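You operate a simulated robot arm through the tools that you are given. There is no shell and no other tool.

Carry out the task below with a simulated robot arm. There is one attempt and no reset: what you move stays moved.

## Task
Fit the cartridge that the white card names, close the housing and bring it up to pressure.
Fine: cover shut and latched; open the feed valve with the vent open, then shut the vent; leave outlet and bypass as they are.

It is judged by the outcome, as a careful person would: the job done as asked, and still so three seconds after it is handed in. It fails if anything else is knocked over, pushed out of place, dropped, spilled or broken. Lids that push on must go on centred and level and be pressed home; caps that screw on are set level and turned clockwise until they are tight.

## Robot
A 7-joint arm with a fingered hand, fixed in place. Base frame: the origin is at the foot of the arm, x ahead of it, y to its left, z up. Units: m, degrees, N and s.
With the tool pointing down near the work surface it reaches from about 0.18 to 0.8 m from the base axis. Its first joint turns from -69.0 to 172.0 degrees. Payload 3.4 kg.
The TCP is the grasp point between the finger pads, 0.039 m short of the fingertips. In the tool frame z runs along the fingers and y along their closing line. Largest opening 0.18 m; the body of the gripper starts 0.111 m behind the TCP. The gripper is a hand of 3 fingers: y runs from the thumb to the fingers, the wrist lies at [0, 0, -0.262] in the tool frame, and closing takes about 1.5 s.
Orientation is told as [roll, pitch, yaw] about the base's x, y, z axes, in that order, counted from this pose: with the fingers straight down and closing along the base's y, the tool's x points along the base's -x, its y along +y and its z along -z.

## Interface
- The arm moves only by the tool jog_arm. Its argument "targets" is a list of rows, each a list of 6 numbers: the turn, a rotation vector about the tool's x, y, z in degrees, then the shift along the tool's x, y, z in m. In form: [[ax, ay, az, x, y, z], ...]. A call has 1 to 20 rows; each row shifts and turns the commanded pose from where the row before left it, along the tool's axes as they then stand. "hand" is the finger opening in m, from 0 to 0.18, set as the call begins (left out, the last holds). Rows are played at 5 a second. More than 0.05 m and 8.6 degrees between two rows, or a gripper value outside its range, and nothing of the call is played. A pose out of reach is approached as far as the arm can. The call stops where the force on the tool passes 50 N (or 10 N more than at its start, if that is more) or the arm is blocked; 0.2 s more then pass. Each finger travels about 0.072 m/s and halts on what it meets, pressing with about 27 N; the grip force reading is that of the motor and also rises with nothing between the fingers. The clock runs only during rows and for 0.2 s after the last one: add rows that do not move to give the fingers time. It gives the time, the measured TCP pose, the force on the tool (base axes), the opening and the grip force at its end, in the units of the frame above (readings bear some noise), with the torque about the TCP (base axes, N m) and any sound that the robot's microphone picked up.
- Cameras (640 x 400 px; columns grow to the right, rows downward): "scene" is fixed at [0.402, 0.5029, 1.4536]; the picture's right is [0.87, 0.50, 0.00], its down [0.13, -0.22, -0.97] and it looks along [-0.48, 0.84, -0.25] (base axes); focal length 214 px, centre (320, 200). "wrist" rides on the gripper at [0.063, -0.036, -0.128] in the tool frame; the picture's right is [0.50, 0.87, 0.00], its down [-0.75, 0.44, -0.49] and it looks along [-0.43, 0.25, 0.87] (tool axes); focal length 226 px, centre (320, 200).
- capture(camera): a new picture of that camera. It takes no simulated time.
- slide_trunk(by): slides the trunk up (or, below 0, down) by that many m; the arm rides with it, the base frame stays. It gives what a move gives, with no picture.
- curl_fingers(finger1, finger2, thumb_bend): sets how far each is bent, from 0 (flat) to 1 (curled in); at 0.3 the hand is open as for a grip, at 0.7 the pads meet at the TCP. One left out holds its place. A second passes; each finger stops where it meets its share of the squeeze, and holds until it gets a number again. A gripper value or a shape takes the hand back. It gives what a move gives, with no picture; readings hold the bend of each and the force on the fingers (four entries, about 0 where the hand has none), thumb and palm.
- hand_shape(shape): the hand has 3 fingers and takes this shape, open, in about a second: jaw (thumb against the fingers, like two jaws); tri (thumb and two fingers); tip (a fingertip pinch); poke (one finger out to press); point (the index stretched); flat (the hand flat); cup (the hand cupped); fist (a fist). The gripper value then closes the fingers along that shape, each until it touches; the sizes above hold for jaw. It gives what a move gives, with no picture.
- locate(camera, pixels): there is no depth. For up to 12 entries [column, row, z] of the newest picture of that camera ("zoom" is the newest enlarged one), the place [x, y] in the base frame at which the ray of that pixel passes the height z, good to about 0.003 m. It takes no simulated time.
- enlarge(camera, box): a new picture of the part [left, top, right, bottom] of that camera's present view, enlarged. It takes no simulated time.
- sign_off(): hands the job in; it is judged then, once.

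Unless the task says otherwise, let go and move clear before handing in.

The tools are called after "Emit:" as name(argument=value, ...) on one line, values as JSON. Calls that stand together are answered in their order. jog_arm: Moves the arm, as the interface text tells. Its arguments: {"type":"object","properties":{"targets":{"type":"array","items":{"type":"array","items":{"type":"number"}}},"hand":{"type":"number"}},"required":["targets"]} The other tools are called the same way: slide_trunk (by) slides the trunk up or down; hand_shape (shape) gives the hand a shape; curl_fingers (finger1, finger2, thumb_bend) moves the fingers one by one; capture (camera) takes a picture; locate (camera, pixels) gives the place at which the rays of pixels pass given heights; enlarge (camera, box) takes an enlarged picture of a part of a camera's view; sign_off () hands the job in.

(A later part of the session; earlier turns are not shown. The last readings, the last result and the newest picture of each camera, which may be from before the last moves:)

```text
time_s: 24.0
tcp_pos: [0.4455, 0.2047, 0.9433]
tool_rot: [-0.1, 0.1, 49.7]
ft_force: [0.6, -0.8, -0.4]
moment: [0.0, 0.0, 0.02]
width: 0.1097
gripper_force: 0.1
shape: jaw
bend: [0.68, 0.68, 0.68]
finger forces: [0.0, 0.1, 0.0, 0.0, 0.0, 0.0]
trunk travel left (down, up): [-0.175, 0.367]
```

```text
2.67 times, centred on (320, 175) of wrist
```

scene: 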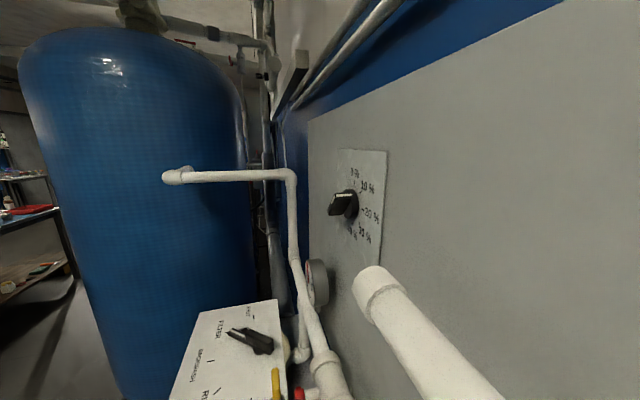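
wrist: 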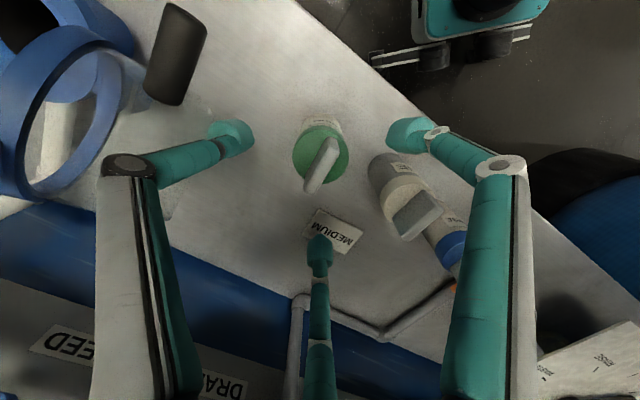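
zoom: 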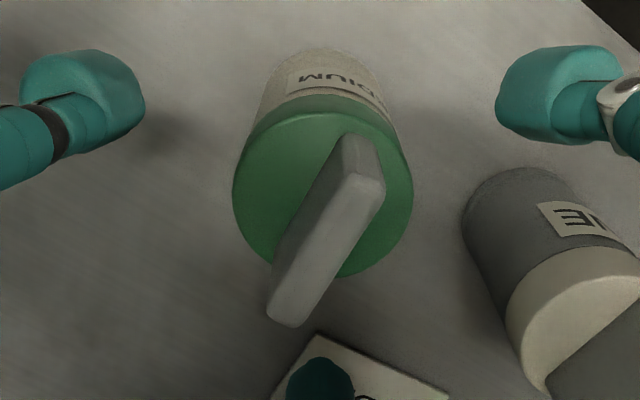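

Nothing is touching and the hand is still centred. Closing on the fin now.

Emit:
jog_arm(targets=[[0, 0, 0, 0, 0, 0], [0, 0, 0, 0, 0, 0], [0, 0, 0, 0, 0, 0], [0, 0, 0, 0, 0, 0], [0, 0, 0, 0, 0, 0], [0, 0, 0, 0, 0, 0], [0, 0, 0, 0, 0, 0]], hand=0.0)

Emit:
enlarge(camera="wrist", box=[200, 100, 440, 250])

```text
time_s: 25.6
tcp_pos: [0.4449, 0.2039, 0.9448]
tool_rot: [-0.1, 0.1, 49.9]
ft_force: [0.8, 0.6, 3.2]
moment: [-0.02, -0.08, -0.02]
width: 0.0146
gripper_force: 27.2
shape: jaw
bend: [0.73, 0.73, 0.73]
finger forces: [0.0, 0.1, 0.1, 0.1, 26.9, 0.0]
trunk travel left (down, up): [-0.175, 0.367]
```

```text
2.67 times, centred on (320, 175) of wrist
```

zoom: 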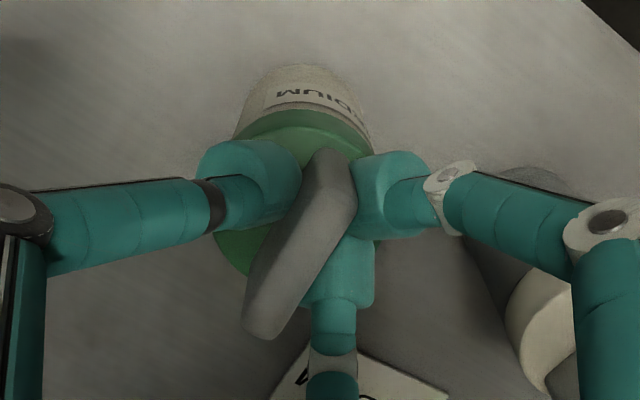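

The fin is pinched (width 14.6 mm, 27 N) with the thumb on one face and the fingers on the other. Lifting 4 cm gently and checking that it comes straight up.

Emit:
jog_arm(targets=[[0, 0, 0, 0, 0, -0.005], [0, 0, 0, 0, 0, -0.01], [0, 0, 0, 0, 0, -0.015], [0, 0, 0, 0, 0, -0.015], [0, 0, 0, 0, 0, 0]])

Emit:
enlarge(camera="wrist", box=[180, 50, 460, 225])

```text
time_s: 26.8
tcp_pos: [0.4451, 0.2027, 0.9875]
tool_rot: [-0.1, 0.1, 49.7]
ft_force: [0.0, 0.3, -2.2]
moment: [-0.03, 0.04, 0.01]
width: 0.014
gripper_force: 27.1
shape: jaw
bend: [0.73, 0.73, 0.73]
finger forces: [0.0, 0.0, 0.1, 0.1, 25.5, 0.0]
trunk travel left (down, up): [-0.175, 0.367]
```

```text
2.29 times, centred on (320, 138) of wrist
```

zoom: 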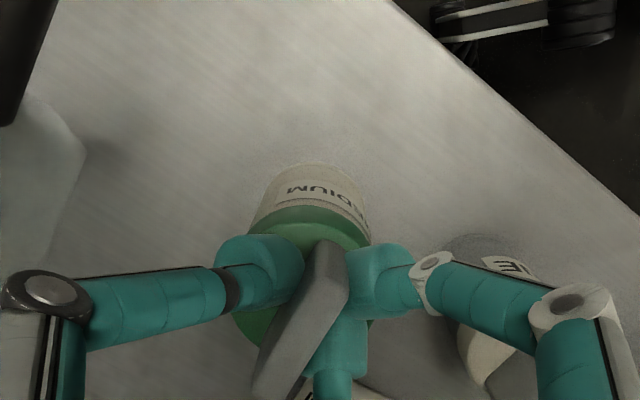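

It lifted cleanly (~2.2 N weight) and hangs upright. Raising to 1.22, well over the open cover, then moving across to above the housing bore.

Emit:
jog_arm(targets=[[0, 0, 0, 0, 0, -0.03], [0, 0, 0, 0, 0, -0.03], [0, 0, 0, 0, 0, -0.03], [0, 0, 0, 0, 0, -0.03], [0, 0, 0, 0, 0, -0.03], [0, 0, 0, 0, 0, -0.03], [0, 0, 0, 0, 0, -0.03], [0, 0, 0, 0, 0, -0.03], [0, 0, 0, 0, 0, 0]])

Emit:
jog_arm(targets=[[0, 0, 0, -0.0046, -0.0344, 0], [0, 0, 0, -0.0046, -0.0344, 0], [0, 0, 0, -0.0046, -0.0344, 0], [0, 0, 0, -0.0046, -0.0344, 0], [0, 0, 0, -0.0046, -0.0344, 0], [0, 0, 0, -0.0046, -0.0344, 0], [0, 0, 0, -0.0046, -0.0344, 0], [0, 0, 0, -0.0046, -0.0344, 0], [0, 0, -5, 0, 0, 0], [0, 0, -5, 0, 0, 0], [0, 0, 0, 0, 0, 0]])

Emit:
capture(camera="wrist")

```text
time_s: 28.8
tcp_pos: [0.4468, 0.2051, 1.2286]
tool_rot: [0.0, 0.1, 49.8]
ft_force: [-0.2, -0.3, -2.7]
moment: [-0.01, 0.05, 0.01]
width: 0.0141
gripper_force: 27.0
shape: jaw
bend: [0.73, 0.73, 0.73]
finger forces: [0.0, 0.0, 0.1, 0.1, 25.6, 0.0]
trunk travel left (down, up): [-0.175, 0.367]
```

```text
time_s: 31.2
tcp_pos: [0.6522, 0.0528, 1.214]
tool_rot: [-0.3, -0.1, 59.8]
ft_force: [-0.6, 0.2, -2.2]
moment: [-0.01, 0.01, 0.0]
width: 0.0135
gripper_force: 26.8
shape: jaw
bend: [0.72, 0.73, 0.72]
finger forces: [0.0, 0.0, 0.0, 0.0, 25.8, 0.0]
out of reach, approached as far as the arm can: row 7, 8
trunk travel left (down, up): [-0.175, 0.367]
```

```text
taken
```

wrist: 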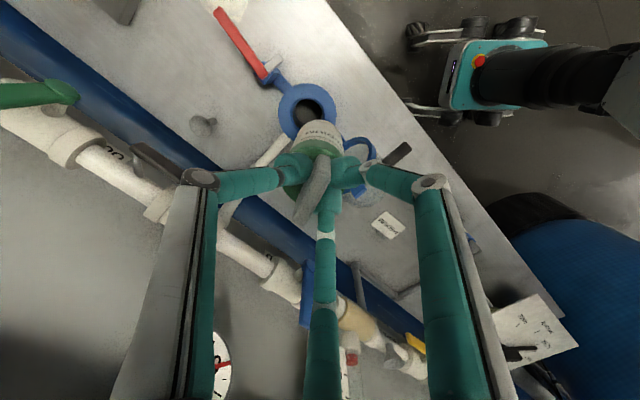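

The reach limit at this height left me 27 mm short: TCP (0.652,0.053,1.214). The cartridge is clear of the cover here, so I'll descend to z≈1.09 where reach is longer, then finish the move.

Emit:
jog_arm(targets=[[0, 0, 0, 0, 0, 0.03], [0, 0, 0, 0, 0, 0.03], [0, 0, 0, 0, 0, 0.03], [0, 0, 0, 0, 0, 0.03], [0, 0, 0, 0, 0, 0]])

Emit:
capture(camera="wrist")

Emit:
enlarge(camera="wrist", box=[220, 40, 420, 165])

```text
time_s: 32.4
tcp_pos: [0.6512, 0.0513, 1.0942]
tool_rot: [-0.2, -0.1, 59.8]
ft_force: [0.4, 0.2, -2.4]
moment: [-0.01, -0.03, 0.01]
width: 0.0136
gripper_force: 27.0
shape: jaw
bend: [0.72, 0.73, 0.72]
finger forces: [0.0, 0.0, 0.0, 0.1, 25.5, 0.0]
trunk travel left (down, up): [-0.175, 0.367]
```

```text
taken
```

wrist: 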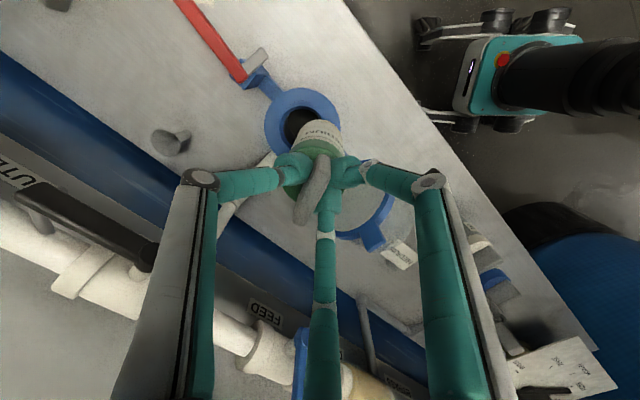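

```text
3.20 times, centred on (320, 102) of wrist
```

zoom: 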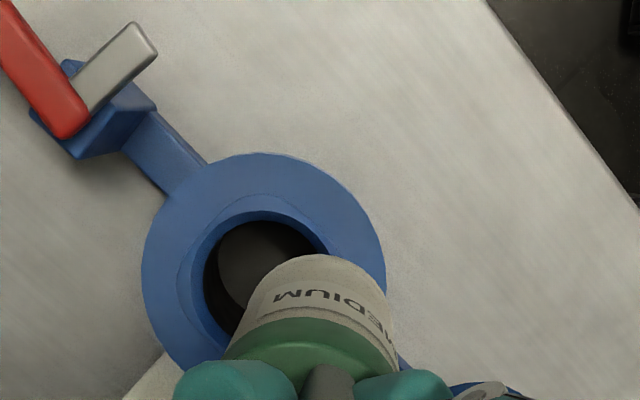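

Nice view of the ring (outer edges zoom x 142–385, centre ≈ (263,270)). I'll locate the ring centre and edges for an accurate target.

Emit:
locate(camera="zoom", pixels=[[142, 270, 0.862], [385, 270, 0.862], [263, 270, 0.862], [263, 270, 0.85], [263, 270, 0.875], [263, 153, 0.862], [262, 215, 0.862], [70, 135, 0.9], [145, 35, 0.9]])

```text
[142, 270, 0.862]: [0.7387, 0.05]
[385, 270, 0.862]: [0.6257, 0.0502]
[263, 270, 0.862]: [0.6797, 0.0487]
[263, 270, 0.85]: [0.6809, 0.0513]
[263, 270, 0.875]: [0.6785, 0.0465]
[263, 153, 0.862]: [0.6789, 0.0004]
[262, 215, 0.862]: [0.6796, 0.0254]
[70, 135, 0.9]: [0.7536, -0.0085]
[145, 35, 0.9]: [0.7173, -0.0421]
```

Ring centre ≈ (0.680, 0.0555), outer diameter 0.113. Shifting the cartridge over the bore at this height.

Emit:
jog_arm(targets=[[0, 0, 0, -0.009, -0.0115, 0], [0, 0, 0, -0.009, -0.0115, 0], [0, 0, 0, 0, 0, 0.02], [0, 0, 0, 0, 0, 0]])

Emit:
capture(camera="wrist")

Emit:
enlarge(camera="wrist", box=[220, 50, 420, 175])

```text
time_s: 33.4
tcp_pos: [0.6798, 0.053, 1.073]
tool_rot: [0.0, -0.1, 59.7]
ft_force: [0.8, -0.4, -2.5]
moment: [-0.01, 0.0, -0.01]
width: 0.0132
gripper_force: 27.0
shape: jaw
bend: [0.72, 0.73, 0.72]
finger forces: [0.0, 0.0, 0.0, 0.1, 25.7, 0.1]
trunk travel left (down, up): [-0.175, 0.367]
```

```text
taken
```

wrist: 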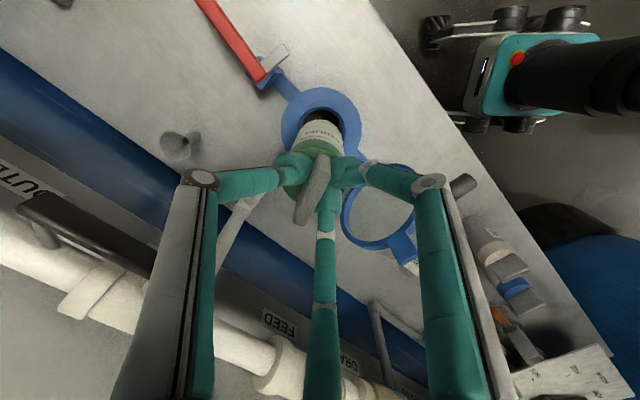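

```text
3.20 times, centred on (320, 112) of wrist
```

zoom: 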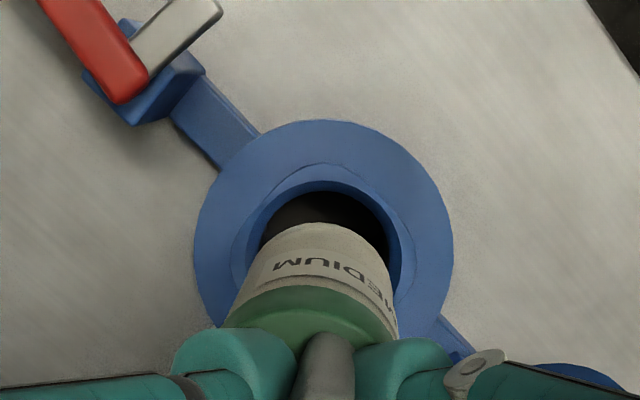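

The body looks nearly centred over the bore in the left-right direction. Re-locating the ring and bore edges from here.

Emit:
locate(camera="zoom", pixels=[[193, 245, 0.862], [453, 245, 0.862], [323, 120, 0.862], [326, 180, 0.858], [258, 245, 0.85], [400, 245, 0.85], [320, 163, 0.862]])

```text
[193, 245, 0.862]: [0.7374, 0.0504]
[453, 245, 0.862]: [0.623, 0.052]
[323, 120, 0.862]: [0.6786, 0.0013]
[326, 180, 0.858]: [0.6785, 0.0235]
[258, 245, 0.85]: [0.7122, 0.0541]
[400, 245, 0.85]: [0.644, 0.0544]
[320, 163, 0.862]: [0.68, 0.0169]
```

Bore centre comes out at ≈ (0.6795, 0.056). Correcting 3 mm in y and descending 3 cm, then re-checking before entry.

Emit:
jog_arm(targets=[[0, 0, 0, -0.0026, 0.0015, 0.01], [0, 0, 0, 0, 0, 0.01], [0, 0, 0, 0, 0, 0.01], [0, 0, 0, 0, 0, 0]])

Emit:
capture(camera="wrist")

Emit:
enlarge(camera="wrist", box=[240, 70, 400, 170])

```text
time_s: 34.4
tcp_pos: [0.6811, 0.0586, 1.0445]
tool_rot: [-0.1, 0.0, 59.8]
ft_force: [-0.2, 0.4, -3.3]
moment: [0.01, 0.02, 0.02]
width: 0.0135
gripper_force: 26.9
shape: jaw
bend: [0.72, 0.73, 0.72]
finger forces: [0.0, 0.1, 0.0, 0.0, 25.7, 0.0]
trunk travel left (down, up): [-0.175, 0.367]
```

```text
taken
```

wrist: 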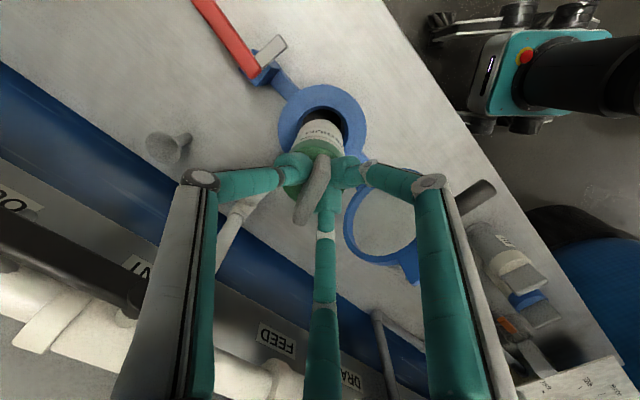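

```text
4.00 times, centred on (320, 120) of wrist
```

zoom: 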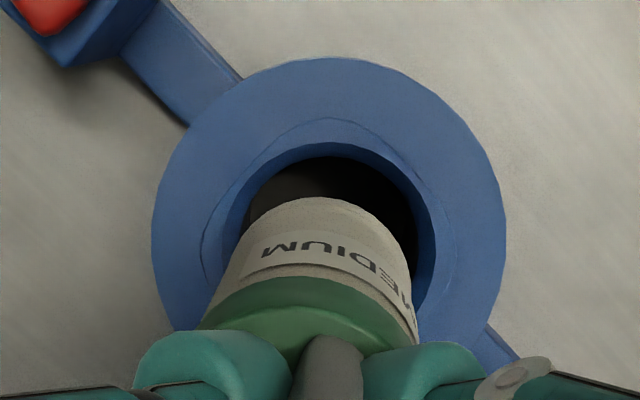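

Ring outline (zoom x 152–505, centre ≈328) is slightly right of the cartridge axis (320), so x needs ≈ −3 mm. Locating the ring front and chamfer edges for y.

Emit:
locate(camera="zoom", pixels=[[152, 235, 0.862], [505, 230, 0.862], [328, 57, 0.862], [330, 119, 0.862], [330, 143, 0.855], [328, 57, 0.85], [328, 57, 0.875]])

```text
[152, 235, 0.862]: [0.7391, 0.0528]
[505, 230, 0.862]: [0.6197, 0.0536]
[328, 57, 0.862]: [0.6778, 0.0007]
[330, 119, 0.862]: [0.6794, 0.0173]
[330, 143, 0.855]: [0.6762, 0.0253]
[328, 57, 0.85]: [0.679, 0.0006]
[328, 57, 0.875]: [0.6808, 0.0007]
```

Best estimate of the bore is (0.678, 0.0565), so I'll shift about 2.5 mm in −x and descend slowly, watching the force.

Emit:
jog_arm(targets=[[0, 0, 0, 0.0017, 0.0019, 0.005], [0, 0, 0, 0, 0, 0.008], [0, 0, 0, 0, 0, 0.008], [0, 0, 0, 0, 0, 0.008], [0, 0, 0, 0, 0, 0]])

Emit:
enlarge(camera="wrist", box=[240, 70, 400, 170])

```text
time_s: 35.6
tcp_pos: [0.6791, 0.0583, 1.0151]
tool_rot: [-0.1, 0.1, 59.7]
ft_force: [-0.5, 0.3, -1.8]
moment: [-0.02, 0.03, -0.02]
width: 0.0136
gripper_force: 27.0
shape: jaw
bend: [0.72, 0.73, 0.72]
finger forces: [0.0, 0.0, 0.1, 0.0, 25.6, 0.1]
trunk travel left (down, up): [-0.175, 0.367]
```

```text
4.00 times, centred on (320, 120) of wrist
```

zoom: 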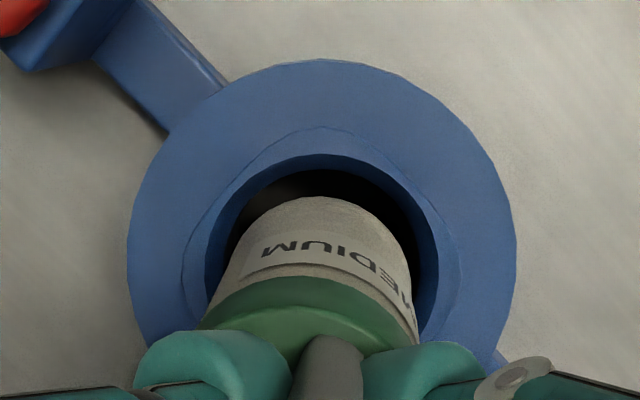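

Left-right is now centred (ring 127–516, mid 321) with no contact. Continuing down in small steps.

Emit:
jog_arm(targets=[[0, 0, 0, 0, 0, 0.008], [0, 0, 0, 0, 0, 0.008], [0, 0, 0, 0, 0, 0.008], [0, 0, 0, 0, 0, 0]])

Emit:
enlarge(camera="wrist", box=[240, 70, 400, 170])

```text
time_s: 36.6
tcp_pos: [0.6778, 0.0582, 0.9904]
tool_rot: [0.0, 0.0, 59.8]
ft_force: [-0.8, 0.0, -2.1]
moment: [0.0, 0.02, 0.0]
width: 0.0136
gripper_force: 26.3
shape: jaw
bend: [0.72, 0.73, 0.72]
finger forces: [0.0, 0.1, 0.1, 0.0, 25.6, 0.0]
trunk travel left (down, up): [-0.175, 0.367]
```

```text
4.00 times, centred on (320, 120) of wrist
```

zoom: 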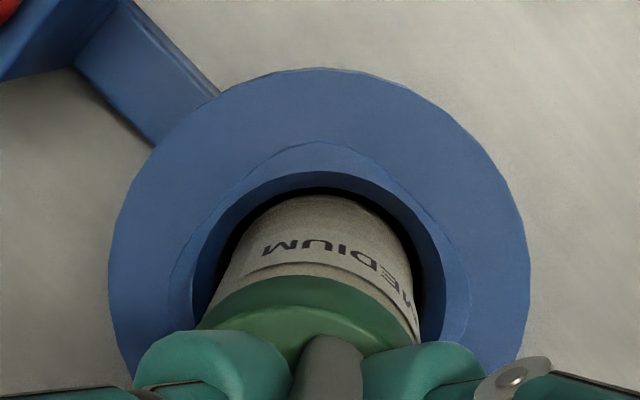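

The body is entering the bore with even gaps and no side force. Continuing.

Emit:
jog_arm(targets=[[0, 0, 0, 0, 0, 0.008], [0, 0, 0, 0, 0, 0.008], [0, 0, 0, 0, 0, 0.008], [0, 0, 0, 0, 0, 0]])

Emit:
enlarge(camera="wrist", box=[240, 70, 400, 170])

```text
time_s: 37.6
tcp_pos: [0.6796, 0.0586, 0.9656]
tool_rot: [-0.1, 0.0, 59.8]
ft_force: [0.3, -0.5, -1.3]
moment: [-0.01, 0.06, -0.02]
width: 0.0133
gripper_force: 27.5
shape: jaw
bend: [0.72, 0.73, 0.72]
finger forces: [0.0, 0.1, 0.0, 0.0, 25.7, 0.0]
trunk travel left (down, up): [-0.175, 0.367]
```

```text
4.00 times, centred on (320, 120) of wrist
```

zoom: 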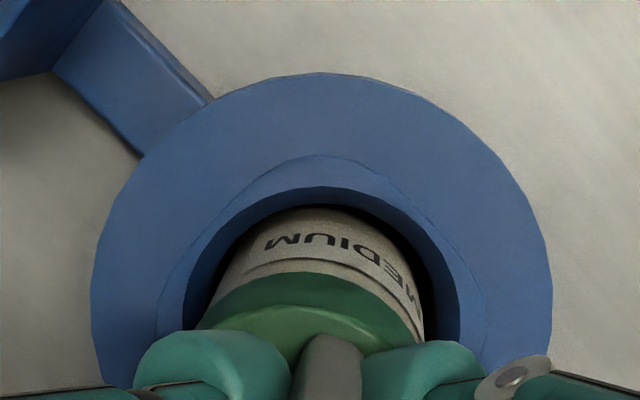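

It is well inside the bore now with no contact. Continuing down toward the seat.

Emit:
jog_arm(targets=[[0, 0, 0, 0, 0, 0.008], [0, 0, 0, 0, 0, 0.008], [0, 0, 0, 0, 0, 0.006], [0, 0, 0, 0, 0, 0]])

Emit:
enlarge(camera="wrist", box=[240, 70, 400, 170])

```text
time_s: 38.6
tcp_pos: [0.6764, 0.0559, 0.9514]
tool_rot: [-0.3, -0.4, 59.8]
ft_force: [-4.4, -8.6, 37.5]
moment: [-0.56, 0.01, -0.1]
width: 0.0148
gripper_force: 27.0
shape: jaw
bend: [0.72, 0.73, 0.74]
finger forces: [0.0, 0.0, 0.1, 0.0, 43.9, 0.0]
trunk travel left (down, up): [-0.175, 0.367]
```

```text
4.00 times, centred on (320, 120) of wrist
```

zoom: 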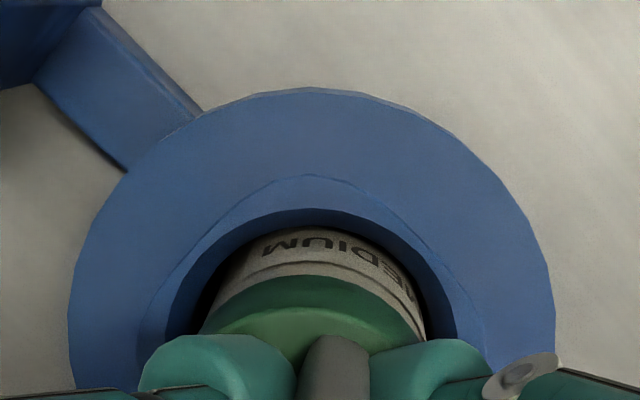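

Contact at TCP z≈0.951 with 37 N up and side forces (−4, −9) N, while the cap still stands above the flange. I'll back off a little, shift ~2.5 mm toward −y, and see if it was an edge contact.

Emit:
jog_arm(targets=[[0, 0, 0, 0, 0, -0.006], [0, 0, 0, 0, 0, -0.006], [0, 0, 0, 0.0026, -0.0005, 0], [0, 0, 0, 0, 0, 0]])

Emit:
enlarge(camera="wrist", box=[220, 70, 420, 195])

```text
time_s: 39.6
tcp_pos: [0.6791, 0.054, 0.9548]
tool_rot: [0.0, 0.0, 60.0]
ft_force: [0.1, 0.2, -1.8]
moment: [-0.01, -0.03, 0.02]
width: 0.0138
gripper_force: 26.5
shape: jaw
bend: [0.72, 0.73, 0.73]
finger forces: [0.0, 0.0, 0.1, 0.0, 25.7, 0.0]
trunk travel left (down, up): [-0.175, 0.367]
```

```text
3.20 times, centred on (320, 132) of wrist
```

zoom: 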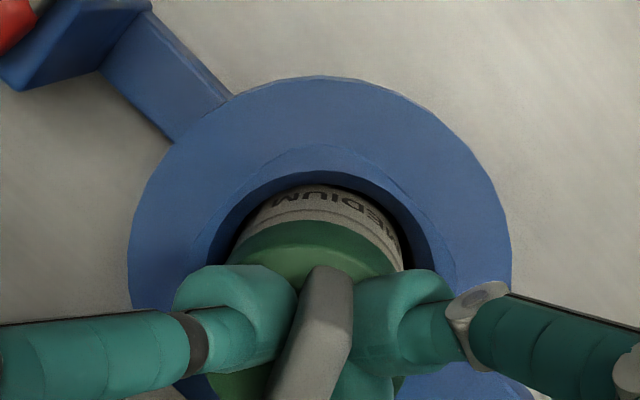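

Unloaded and free again, centred at (0.679,0.054). Trying down once more in small steps.

Emit:
jog_arm(targets=[[0, 0, 0, 0, 0, 0.004], [0, 0, 0, 0, 0, 0.004], [0, 0, 0, 0, 0, 0.003], [0, 0, 0, 0, 0, 0]])

Emit:
enlarge(camera="wrist", box=[220, 70, 420, 195])

```text
time_s: 40.6
tcp_pos: [0.676, 0.0534, 0.9513]
tool_rot: [-0.3, -0.3, 59.6]
ft_force: [-6.0, -6.5, 32.9]
moment: [-0.44, 0.03, -0.05]
width: 0.0149
gripper_force: 26.9
shape: jaw
bend: [0.72, 0.73, 0.74]
finger forces: [0.1, 0.0, 0.0, 0.1, 39.8, 0.0]
trunk travel left (down, up): [-0.175, 0.367]
```

```text
3.20 times, centred on (320, 132) of wrist
```

zoom: 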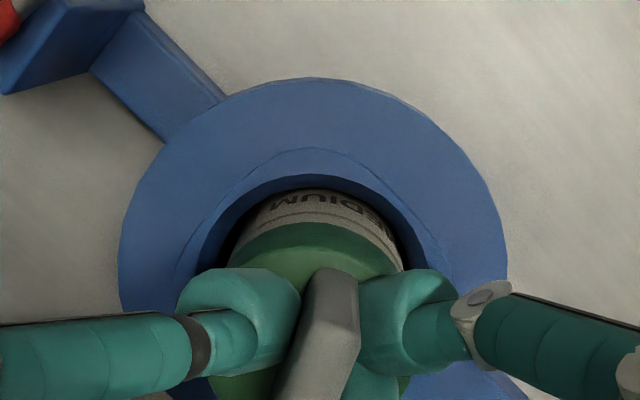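

Contact came at the same height despite the shift. An earlier look into the bore puts its floor at z≈0.807, which matches the cartridge bottom now at ≈0.81, so it has bottomed out and been pressed home with ~35 N. I'll relieve the push, release gently and rise.

Emit:
jog_arm(targets=[[0, 0, 0, 0, 0, -0.004], [0, 0, 0, 0, 0, -0.003], [0, 0, 0, 0, 0, 0]])

Emit:
jog_arm(targets=[[0, 0, 0, 0, 0, 0], [0, 0, 0, 0, 0, 0], [0, 0, 0, 0, 0, 0], [0, 0, 0, 0, 0, 0]], hand=0.06)

Emit:
enlarge(camera="wrist", box=[220, 70, 420, 195])

```text
time_s: 41.4
tcp_pos: [0.6785, 0.0564, 0.9519]
tool_rot: [-0.1, 0.0, 59.8]
ft_force: [-2.2, -2.7, 13.2]
moment: [-0.16, 0.02, -0.01]
width: 0.0148
gripper_force: 27.3
shape: jaw
bend: [0.72, 0.73, 0.74]
finger forces: [0.1, 0.0, 0.0, 0.0, 29.4, 0.0]
trunk travel left (down, up): [-0.175, 0.367]
```

```text
time_s: 42.4
tcp_pos: [0.6787, 0.0559, 0.9524]
tool_rot: [0.0, 0.1, 59.8]
ft_force: [-0.2, -0.4, -0.5]
moment: [0.03, 0.04, 0.0]
width: 0.0595
gripper_force: 0.0
shape: jaw
bend: [0.72, 0.72, 0.74]
finger forces: [0.0, 0.0, 0.0, 0.0, 0.0, 0.1]
trunk travel left (down, up): [-0.175, 0.367]
```

```text
3.20 times, centred on (320, 132) of wrist
```

zoom: 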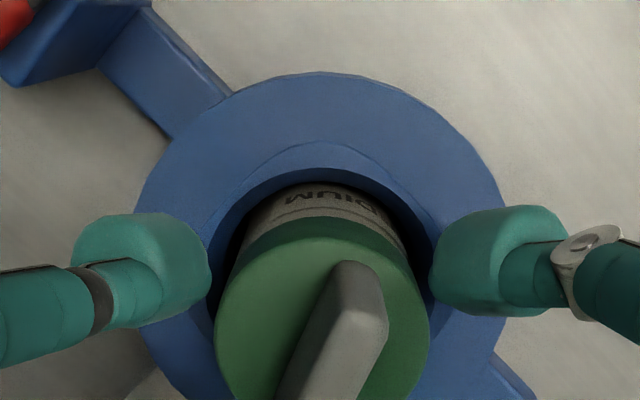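

The cartridge stands free in the bore. Rising straight up to look at how it sits.

Emit:
jog_arm(targets=[[0, 0, 0, 0, 0, -0.03], [0, 0, 0, 0, 0, -0.03], [0, 0, 0, 0, 0, -0.03], [0, 0, 0, 0, 0, -0.03], [0, 0, 0, 0, 0, -0.03], [0, 0, 0, 0, 0, 0]])

Emit:
capture(camera="wrist")

Emit:
enlarge(camera="wrist", box=[220, 60, 420, 185])

```text
time_s: 43.8
tcp_pos: [0.6776, 0.0571, 1.1018]
tool_rot: [0.0, 0.0, 59.8]
ft_force: [-0.2, 0.0, 0.6]
moment: [0.02, -0.01, -0.04]
width: 0.0596
gripper_force: 0.0
shape: jaw
bend: [0.72, 0.72, 0.74]
finger forces: [0.0, 0.1, 0.0, 0.1, 0.0, 0.0]
trunk travel left (down, up): [-0.175, 0.367]
```

```text
taken
```

wrist: 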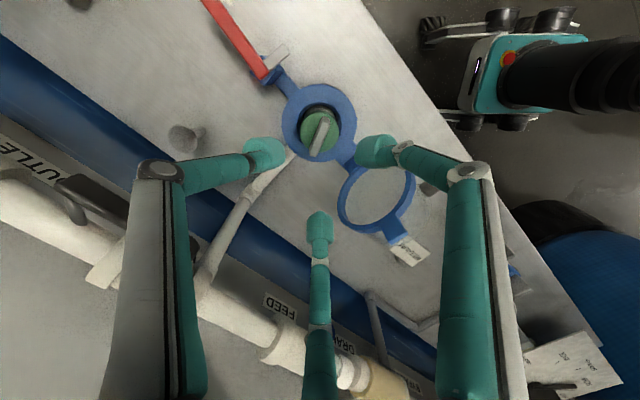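

```text
3.20 times, centred on (320, 122) of wrist
```

zoom: 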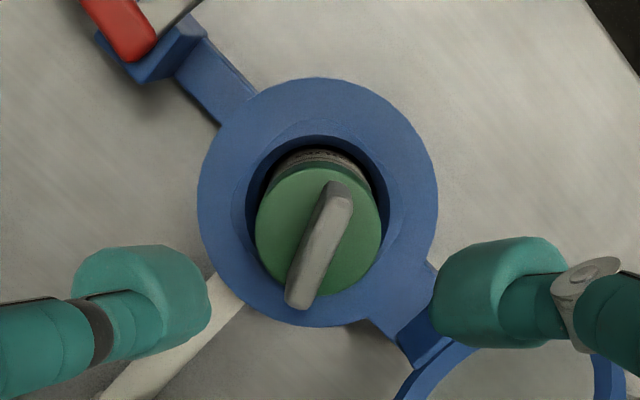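

The cartridge sits upright and central in the bore. Next is the cover: I'll rise, move over its handle rod with the hand yawed to 30° (closing across the rod) and measure the rod precisely.

Emit:
jog_arm(targets=[[0, 0, 0, 0, 0, -0.03], [0, 0, 0, 0, 0, -0.03], [0, 0, 0, 0.0076, 0.0413, 0], [0, 0, 0, 0.0076, 0.0413, 0], [0, 0, 0, 0.0076, 0.0413, 0], [0, 0, 0, 0.0076, 0.0413, 0], [0, 0, 7.45, 0, 0, 0], [0, 0, 7.45, 0, 0, 0], [0, 0, 7.45, 0, 0, 0], [0, 0, 7.45, 0, 0, 0], [0, 0, 0, 0, 0, 0]], hand=0.18)

Emit:
capture(camera="wrist")

Emit:
enlarge(camera="wrist", box=[200, 50, 440, 200])

```text
time_s: 46.2
tcp_pos: [0.5199, 0.1128, 1.1608]
tool_rot: [-0.1, 0.0, 29.9]
ft_force: [0.1, 0.8, -0.3]
moment: [0.01, -0.03, 0.01]
width: 0.1799
gripper_force: 0.0
shape: jaw
bend: [0.3, 0.3, 0.3]
finger forces: [0.0, 0.0, 0.1, 0.0, 0.1, 0.1]
trunk travel left (down, up): [-0.175, 0.367]
```

```text
taken
```

wrist: 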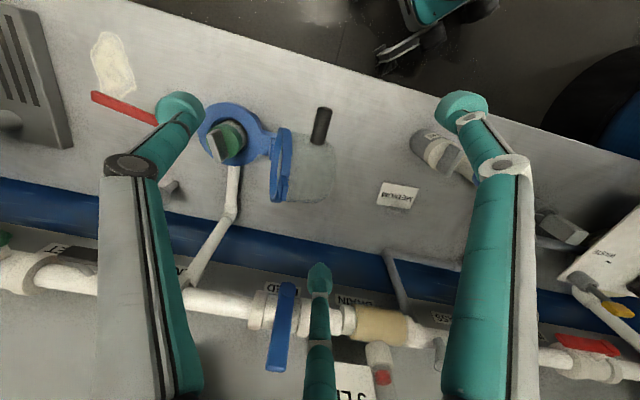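

```text
2.67 times, centred on (320, 125) of wrist
```

zoom: 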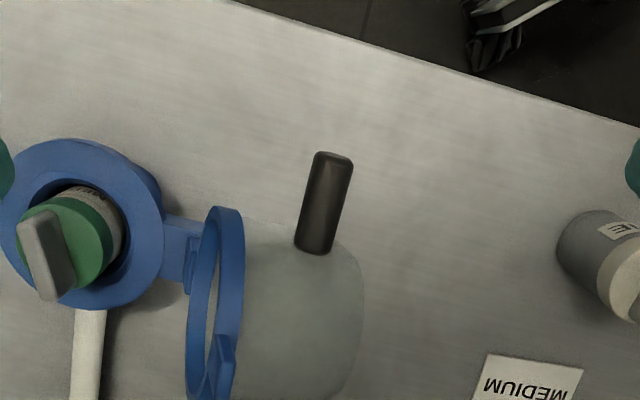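

The cartridge cap top is ≈0.903 (≈1 cm above where it was on the bench), consistent with sitting on the bore floor. The post–housing–hinge line runs at azimuth ≈139°, so the rod (azimuth ≈48°) is parallel to the hinge. I'll yaw to 48°, tilt 25° forward and look along the rod to measure it before caging it with the fingers.

Emit:
jog_arm(targets=[[0, 0, -6, 0, 0, 0], [0, 0, -6, 0, 0, 0], [0, 0, -6, 0, 0, 0], [0, -8.33, 0, 0, 0, 0], [0, -8.33, 0, 0, 0, 0], [0, -8.33, 0, 0, 0, 0], [0, 0, 0, 0.0336, 0, 0.0248], [0, 0, 0, 0.0336, 0, 0.0248], [0, 0, 0, 0, 0, 0]])

Emit:
capture(camera="wrist")

Emit:
enlarge(camera="wrist", box=[200, 50, 440, 200])

```text
time_s: 48.2
tcp_pos: [0.4913, 0.0852, 1.0903]
tool_rot: [-0.1, -25.1, 48.0]
ft_force: [-1.1, 0.5, -0.9]
moment: [-0.01, -0.02, 0.02]
width: 0.18
gripper_force: 0.0
shape: jaw
bend: [0.3, 0.3, 0.3]
finger forces: [0.0, 0.0, 0.0, 0.0, 0.1, 0.0]
trunk travel left (down, up): [-0.175, 0.367]
```

```text
taken
```

wrist: 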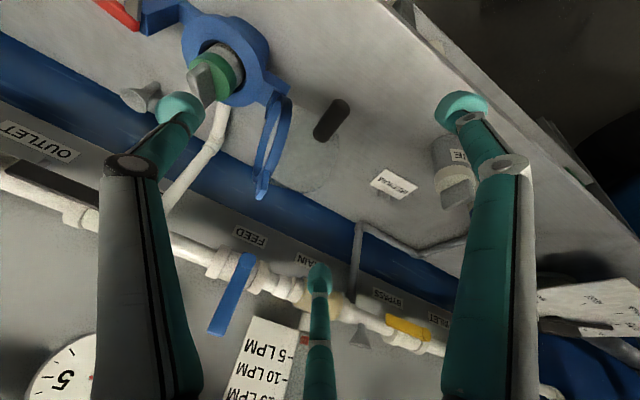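

```text
2.67 times, centred on (320, 125) of wrist
```

zoom: 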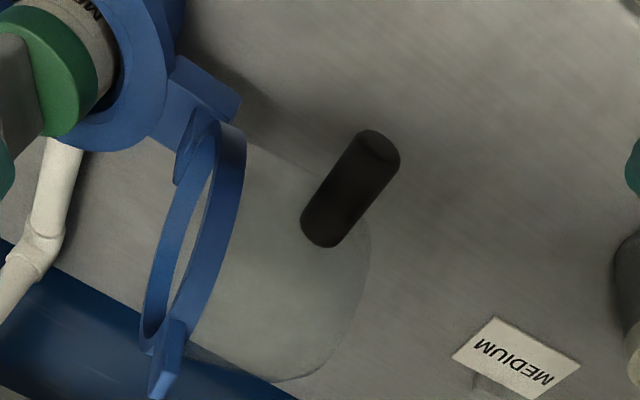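

Clear view: the rod runs from (342,104) to (320,137). Triangulating it, and the tab, against the previous view.

Emit:
locate(camera="wrist", pixels=[[342, 104.4, 0.9], [342, 104.4, 0.95], [320, 137, 0.9], [320, 137, 0.95], [331, 120, 0.9], [331, 120, 0.95], [262, 196, 1.0], [262, 196, 1.05], [283, 95, 0.87], [283, 95, 0.9], [279, 103, 0.9]])

```text
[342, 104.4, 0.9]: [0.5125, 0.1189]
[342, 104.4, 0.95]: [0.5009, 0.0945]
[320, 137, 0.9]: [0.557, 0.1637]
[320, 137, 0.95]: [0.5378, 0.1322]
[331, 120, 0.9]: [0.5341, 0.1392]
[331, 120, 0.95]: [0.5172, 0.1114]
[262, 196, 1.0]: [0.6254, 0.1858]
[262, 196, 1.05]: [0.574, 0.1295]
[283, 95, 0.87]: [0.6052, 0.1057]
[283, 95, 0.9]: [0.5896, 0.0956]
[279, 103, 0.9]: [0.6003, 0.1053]
```

The rod is horizontal at z≈0.95, running from (0.5005,0.094) to (0.536,0.132), and the TCP is already aligned with it sideways. I'll narrow the hand to 0.07 and descend part way to check alignment.

Emit:
jog_arm(targets=[[0, 0, 0, 0, 0, 0], [0, 0, 0, 0, 0, 0], [0, 0, 0, 0, 0, 0], [0, 0, 0, 0, 0, 0], [0, 0, 0, 0, 0, 0], [0, 0, 0, 0.007, 0, 0.024], [0, 0, 0, 0.007, 0, 0.024], [0, 0, 0, 0, 0, 0]], hand=0.07)

Emit:
capture(camera="wrist")

Emit:
enlarge(camera="wrist", box=[200, 75, 440, 225])

```text
time_s: 50.0
tcp_pos: [0.498, 0.0883, 1.0406]
tool_rot: [-0.1, -25.0, 48.0]
ft_force: [-0.4, 0.1, -0.7]
moment: [0.0, 0.01, -0.01]
width: 0.0706
gripper_force: 0.0
shape: jaw
bend: [0.72, 0.72, 0.74]
finger forces: [0.1, 0.1, 0.0, 0.0, 0.1, 0.1]
trunk travel left (down, up): [-0.175, 0.367]
```

```text
taken
```

wrist: 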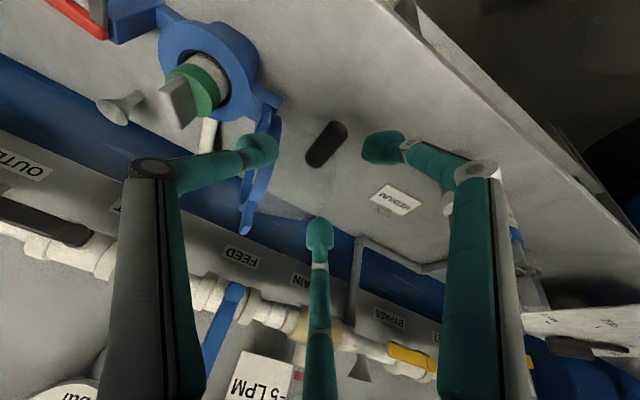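

```text
2.67 times, centred on (320, 150) of wrist
```

zoom: 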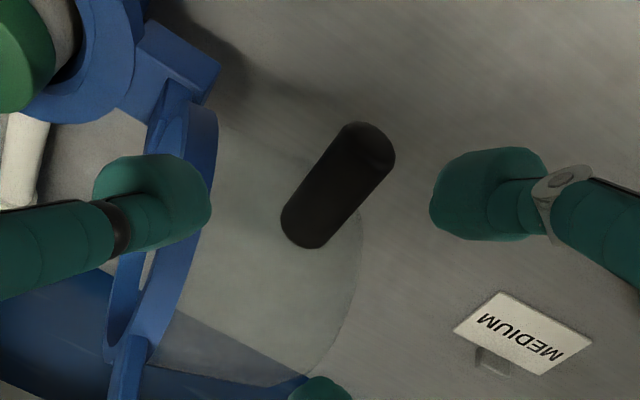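

The rod projects exactly where expected (327,146), parallel to the hand's x-axis. Narrowing to 0.05 and lowering straight down so the rod sits between thumb and fingers.

Emit:
jog_arm(targets=[[0, 0, 0, 0, 0, 0], [0, 0, 0, 0, 0, 0], [0, 0, 0, 0.00953, 0, 0.0204], [0, 0, 0, 0.00953, 0, 0.0204], [0, 0, 0, 0.00953, 0, 0.0204], [0, 0, 0, 0, 0, 0]], hand=0.05)

Emit:
capture(camera="wrist")

Emit:
enlarge(camera="wrist", box=[220, 90, 420, 215])

```text
time_s: 51.4
tcp_pos: [0.4977, 0.0884, 0.971]
tool_rot: [-0.1, -25.2, 48.1]
ft_force: [-0.3, -0.2, 0.2]
moment: [-0.01, 0.03, 0.01]
width: 0.0506
gripper_force: 0.0
shape: jaw
bend: [0.72, 0.72, 0.74]
finger forces: [0.0, 0.5, 0.1, 0.1, 0.0, 0.0]
trunk travel left (down, up): [-0.175, 0.367]
```

```text
taken
```

wrist: 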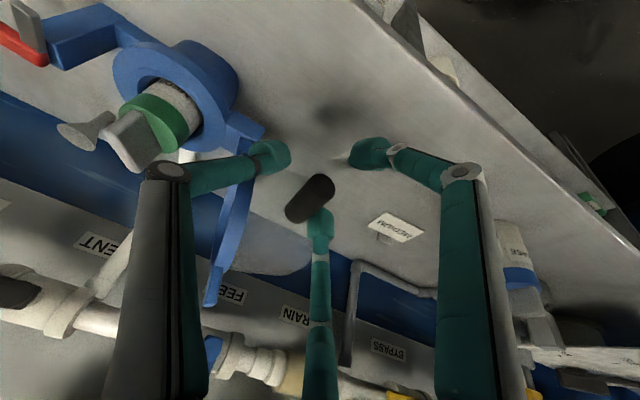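

```text
3.20 times, centred on (320, 152) of wrist
```

zoom: 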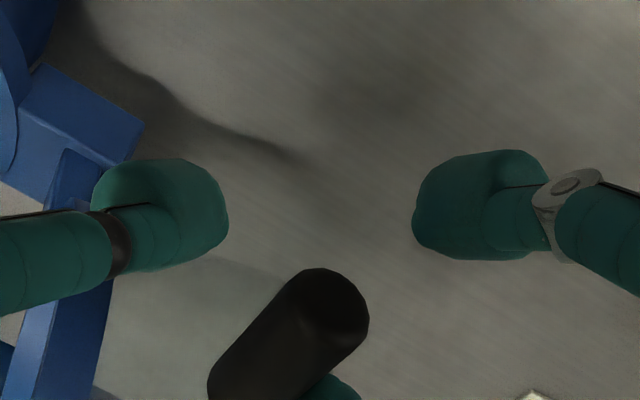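

The rod tip (zoom 325,310) is between thumb (left) and both fingers. I'll narrow the cage to 0.036 and slide 12 mm further along the rod.

Emit:
jog_arm(targets=[[0, 0, 0, 0, 0, 0], [0, 0, 0, 0, 0, 0], [0, 0, 0, -0.0055, 0, 0.0026], [0, 0, 0, -0.0055, 0, 0.0026], [0, 0, 0, 0, 0, 0]], hand=0.036)

Emit:
capture(camera="wrist")

Emit:
enlarge(camera="wrist", box=[220, 110, 420, 235])

```text
time_s: 52.6
tcp_pos: [0.5052, 0.0964, 0.9727]
tool_rot: [-0.1, -25.0, 48.0]
ft_force: [-3.4, 0.6, -0.1]
moment: [0.0, 0.12, 0.1]
width: 0.0357
gripper_force: 0.1
shape: jaw
bend: [0.72, 0.72, 0.74]
finger forces: [0.0, 3.9, 0.1, 0.0, 0.1, 0.0]
trunk travel left (down, up): [-0.175, 0.367]
```

```text
taken
```

wrist: 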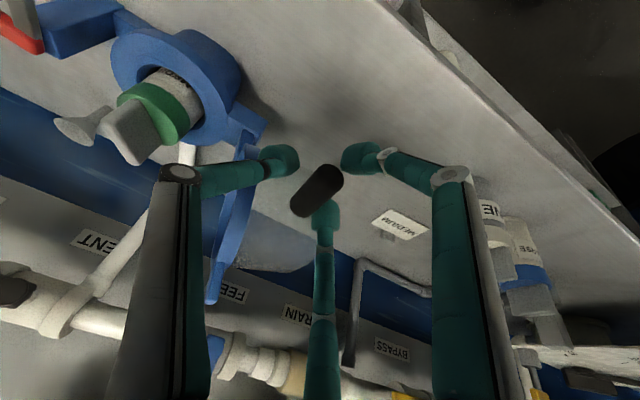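

```text
3.20 times, centred on (320, 172) of wrist
```

zoom: 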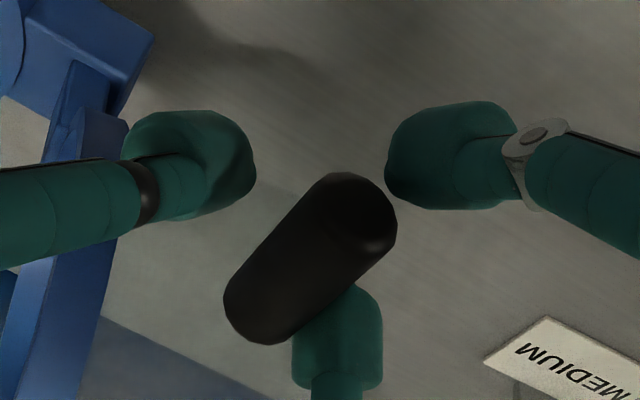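

The rod is caged (one finger resting on it at 4 N). I'll start swinging it along an arc about the estimated hinge toward the housing, watching forces.

Emit:
jog_arm(targets=[[0, 0, 0, -0.0026, -0.0073, -0.0057], [0, 0, 0, -0.0026, -0.0073, -0.0057], [0, 0, 0, -0.0021, -0.0083, -0.0045], [0, 0, 0, -0.0021, -0.0083, -0.0045], [0, 0, 0, 0, 0, 0]])

Emit:
capture(camera="wrist")

```text
time_s: 53.8
tcp_pos: [0.5292, 0.0766, 0.9955]
tool_rot: [-0.1, -25.1, 47.9]
ft_force: [-5.6, -1.0, 2.3]
moment: [0.07, 0.09, 0.15]
width: 0.0361
gripper_force: 0.1
shape: jaw
bend: [0.72, 0.72, 0.74]
finger forces: [0.0, 7.1, 0.0, 0.0, 0.0, 0.1]
trunk travel left (down, up): [-0.175, 0.367]
```

```text
taken
```

wrist: 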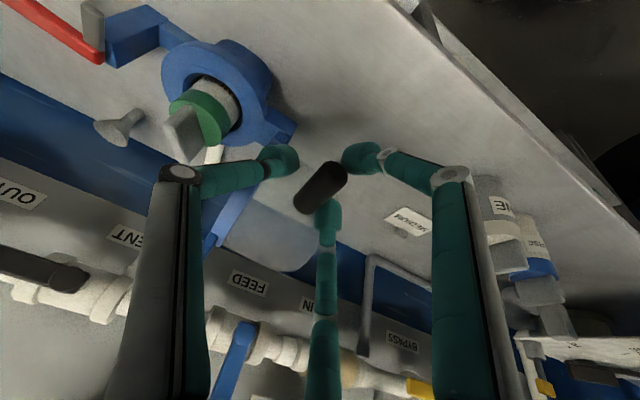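

The cover is swinging with the hand at only ~6 N. Continuing the arc through the top.

Emit:
jog_arm(targets=[[0, 0, 0, -0.0014, -0.009, -0.003], [0, 0, 0, -0.0014, -0.009, -0.003], [0, 0, 0, -0.0007, -0.0095, -0.0015], [0, 0, 0, -0.0007, -0.0095, -0.0015], [0, 0, 0, 0, -0.0096, 0], [0, 0, 0, 0, -0.0096, 0], [0, 0, 0, 0, 0, 0]])

Emit:
capture(camera="wrist")

```text
time_s: 55.4
tcp_pos: [0.5694, 0.0373, 1.0053]
tool_rot: [-0.3, -25.0, 48.1]
ft_force: [-6.7, -3.9, 3.7]
moment: [0.21, -0.04, 0.25]
width: 0.036
gripper_force: 0.1
shape: jaw
bend: [0.72, 0.73, 0.74]
finger forces: [0.1, 8.8, 0.0, 0.0, 0.1, 0.0]
trunk travel left (down, up): [-0.175, 0.367]
```

```text
taken
```

wrist: 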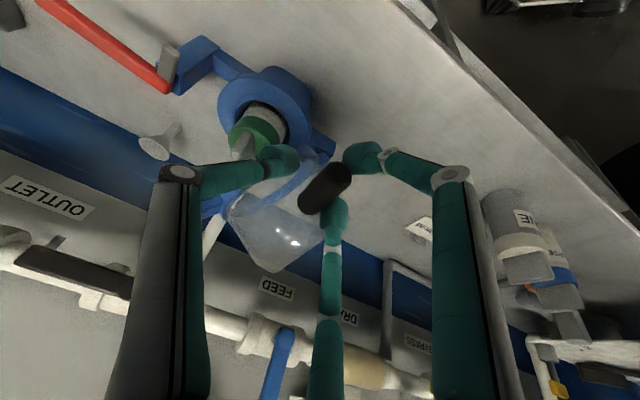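

The dome is swinging over (≈55° to go) with steady ~9 N. Continuing along the descending half of the arc.

Emit:
jog_arm(targets=[[0, 0, 0, 0.0008, -0.0094, 0.0017], [0, 0, 0, 0.0008, -0.0094, 0.0017], [0, 0, 0, 0.0015, -0.009, 0.0032], [0, 0, 0, 0.0015, -0.009, 0.0032], [0, 0, 0, 0.0022, -0.0081, 0.0047], [0, 0, 0, 0.0022, -0.0081, 0.0047], [0, 0, 0, 0, 0, 0]])

Emit:
capture(camera="wrist")

```text
time_s: 57.0
tcp_pos: [0.6095, 0.0026, 0.9854]
tool_rot: [-0.1, -25.4, 48.0]
ft_force: [-8.9, -11.6, 10.1]
moment: [0.53, 0.1, 0.23]
width: 0.034
gripper_force: 0.1
shape: jaw
bend: [0.72, 0.73, 0.74]
finger forces: [0.2, 26.6, 0.1, 0.1, 0.0, 0.1]
trunk travel left (down, up): [-0.175, 0.367]
```

```text
taken
```

wrist: 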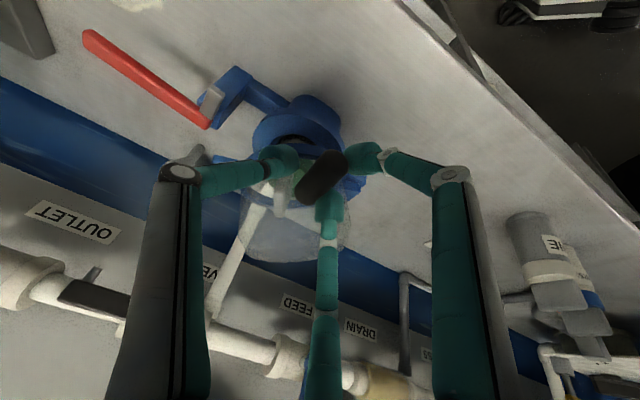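

Finger force rose to 27 N with a push along −e, so the lower finger seems to press the dome wall. Zooming before adjusting.

Emit:
enlarge(camera="wrist", box=[180, 60, 420, 210])

Emit:
enlarge(camera="wrist", box=[220, 110, 380, 290])

```text
2.67 times, centred on (300, 135) of wrist
```

zoom: 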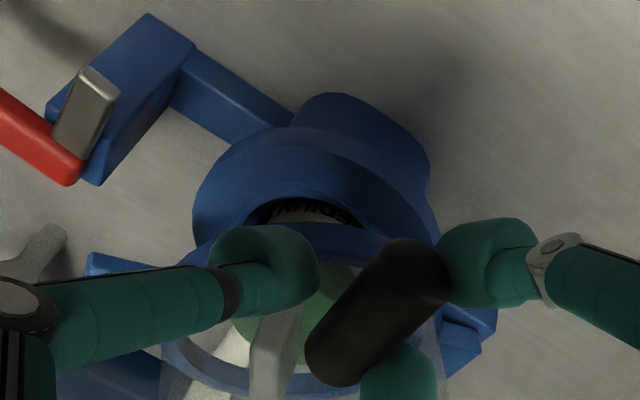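

```text
2.22 times, centred on (300, 200) of wrist
```

zoom: 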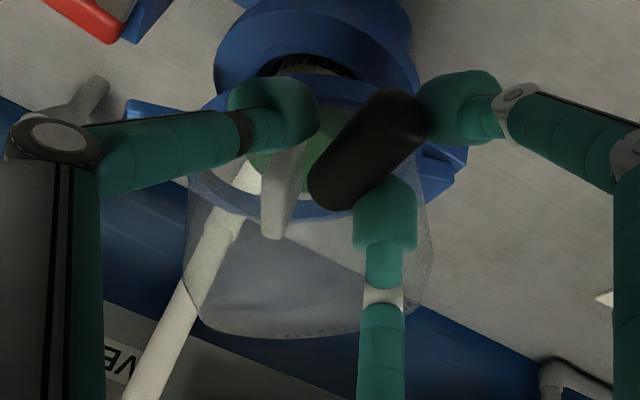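

Both fingers press the rod and the reaction is mainly backwards along the fingers. I'll back out ~8 mm along −e (toward the rod's tip) to free the fingertip.

Emit:
jog_arm(targets=[[0, 0, 0, 0.0036, 0, -0.0017], [0, 0, 0, 0.0036, 0, -0.0017], [0, 0, 0, 0, 0, 0]])

Emit:
enlarge(camera="wrist", box=[200, 80, 440, 230])

```text
time_s: 57.8
tcp_pos: [0.6052, -0.0016, 0.9825]
tool_rot: [-0.1, -25.0, 48.1]
ft_force: [-3.3, -4.2, 1.2]
moment: [0.09, 0.03, 0.12]
width: 0.0344
gripper_force: 0.0
shape: jaw
bend: [0.72, 0.73, 0.74]
finger forces: [0.1, 6.8, 0.0, 0.0, 0.0, 0.0]
trunk travel left (down, up): [-0.175, 0.367]
```

```text
2.67 times, centred on (320, 155) of wrist
```

zoom: 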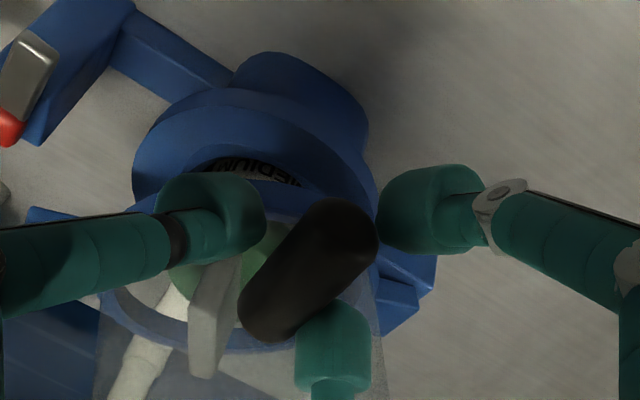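

Force dropped to 7 N. Continuing the arc down toward closed in small steps.

Emit:
jog_arm(targets=[[0, 0, 0, 0.0027, -0.007, 0.0059], [0, 0, 0, 0.0027, -0.007, 0.0059], [0, 0, 0, 0, 0, 0]])

Emit:
enlarge(camera="wrist", box=[180, 60, 420, 210])

```text
time_s: 58.6
tcp_pos: [0.6156, -0.0135, 0.9703]
tool_rot: [-0.1, -25.0, 48.0]
ft_force: [-2.4, -3.1, 1.0]
moment: [0.05, 0.0, 0.09]
width: 0.035
gripper_force: 0.0
shape: jaw
bend: [0.72, 0.73, 0.74]
finger forces: [0.1, 5.8, 0.1, 0.1, 0.0, 0.0]
trunk travel left (down, up): [-0.175, 0.367]
```

```text
2.67 times, centred on (300, 135) of wrist
```

zoom: 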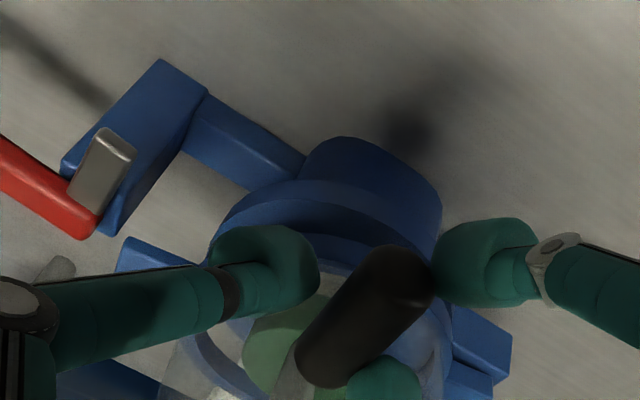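

Only ~15–20° left, with the tab (zoom 160,260) coming down beside the latch post. Continuing the last part of the arc.

Emit:
jog_arm(targets=[[0, 0, 0, 0.0031, -0.006, 0.0067], [0, 0, 0, 0.0031, -0.0057, 0.0067], [0, 0, 0, 0.0017, -0.0025, 0.0036], [0, 0, 0, 0, 0, 0]])

Emit:
enlarge(camera="wrist", box=[180, 60, 420, 210])

```text
time_s: 59.6
tcp_pos: [0.6252, -0.0208, 0.9529]
tool_rot: [-0.1, -25.1, 48.1]
ft_force: [-9.6, -5.9, 8.2]
moment: [0.45, -0.09, 0.36]
width: 0.0353
gripper_force: 0.1
shape: jaw
bend: [0.72, 0.73, 0.74]
finger forces: [0.1, 16.2, 0.0, 0.0, 0.0, 0.1]
trunk travel left (down, up): [-0.175, 0.367]
```

```text
2.67 times, centred on (300, 135) of wrist
```

zoom: 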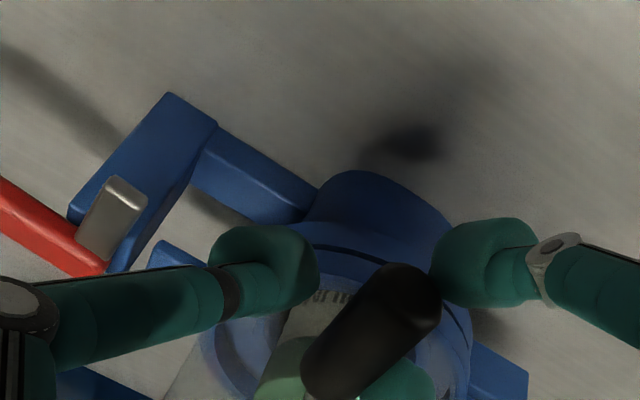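

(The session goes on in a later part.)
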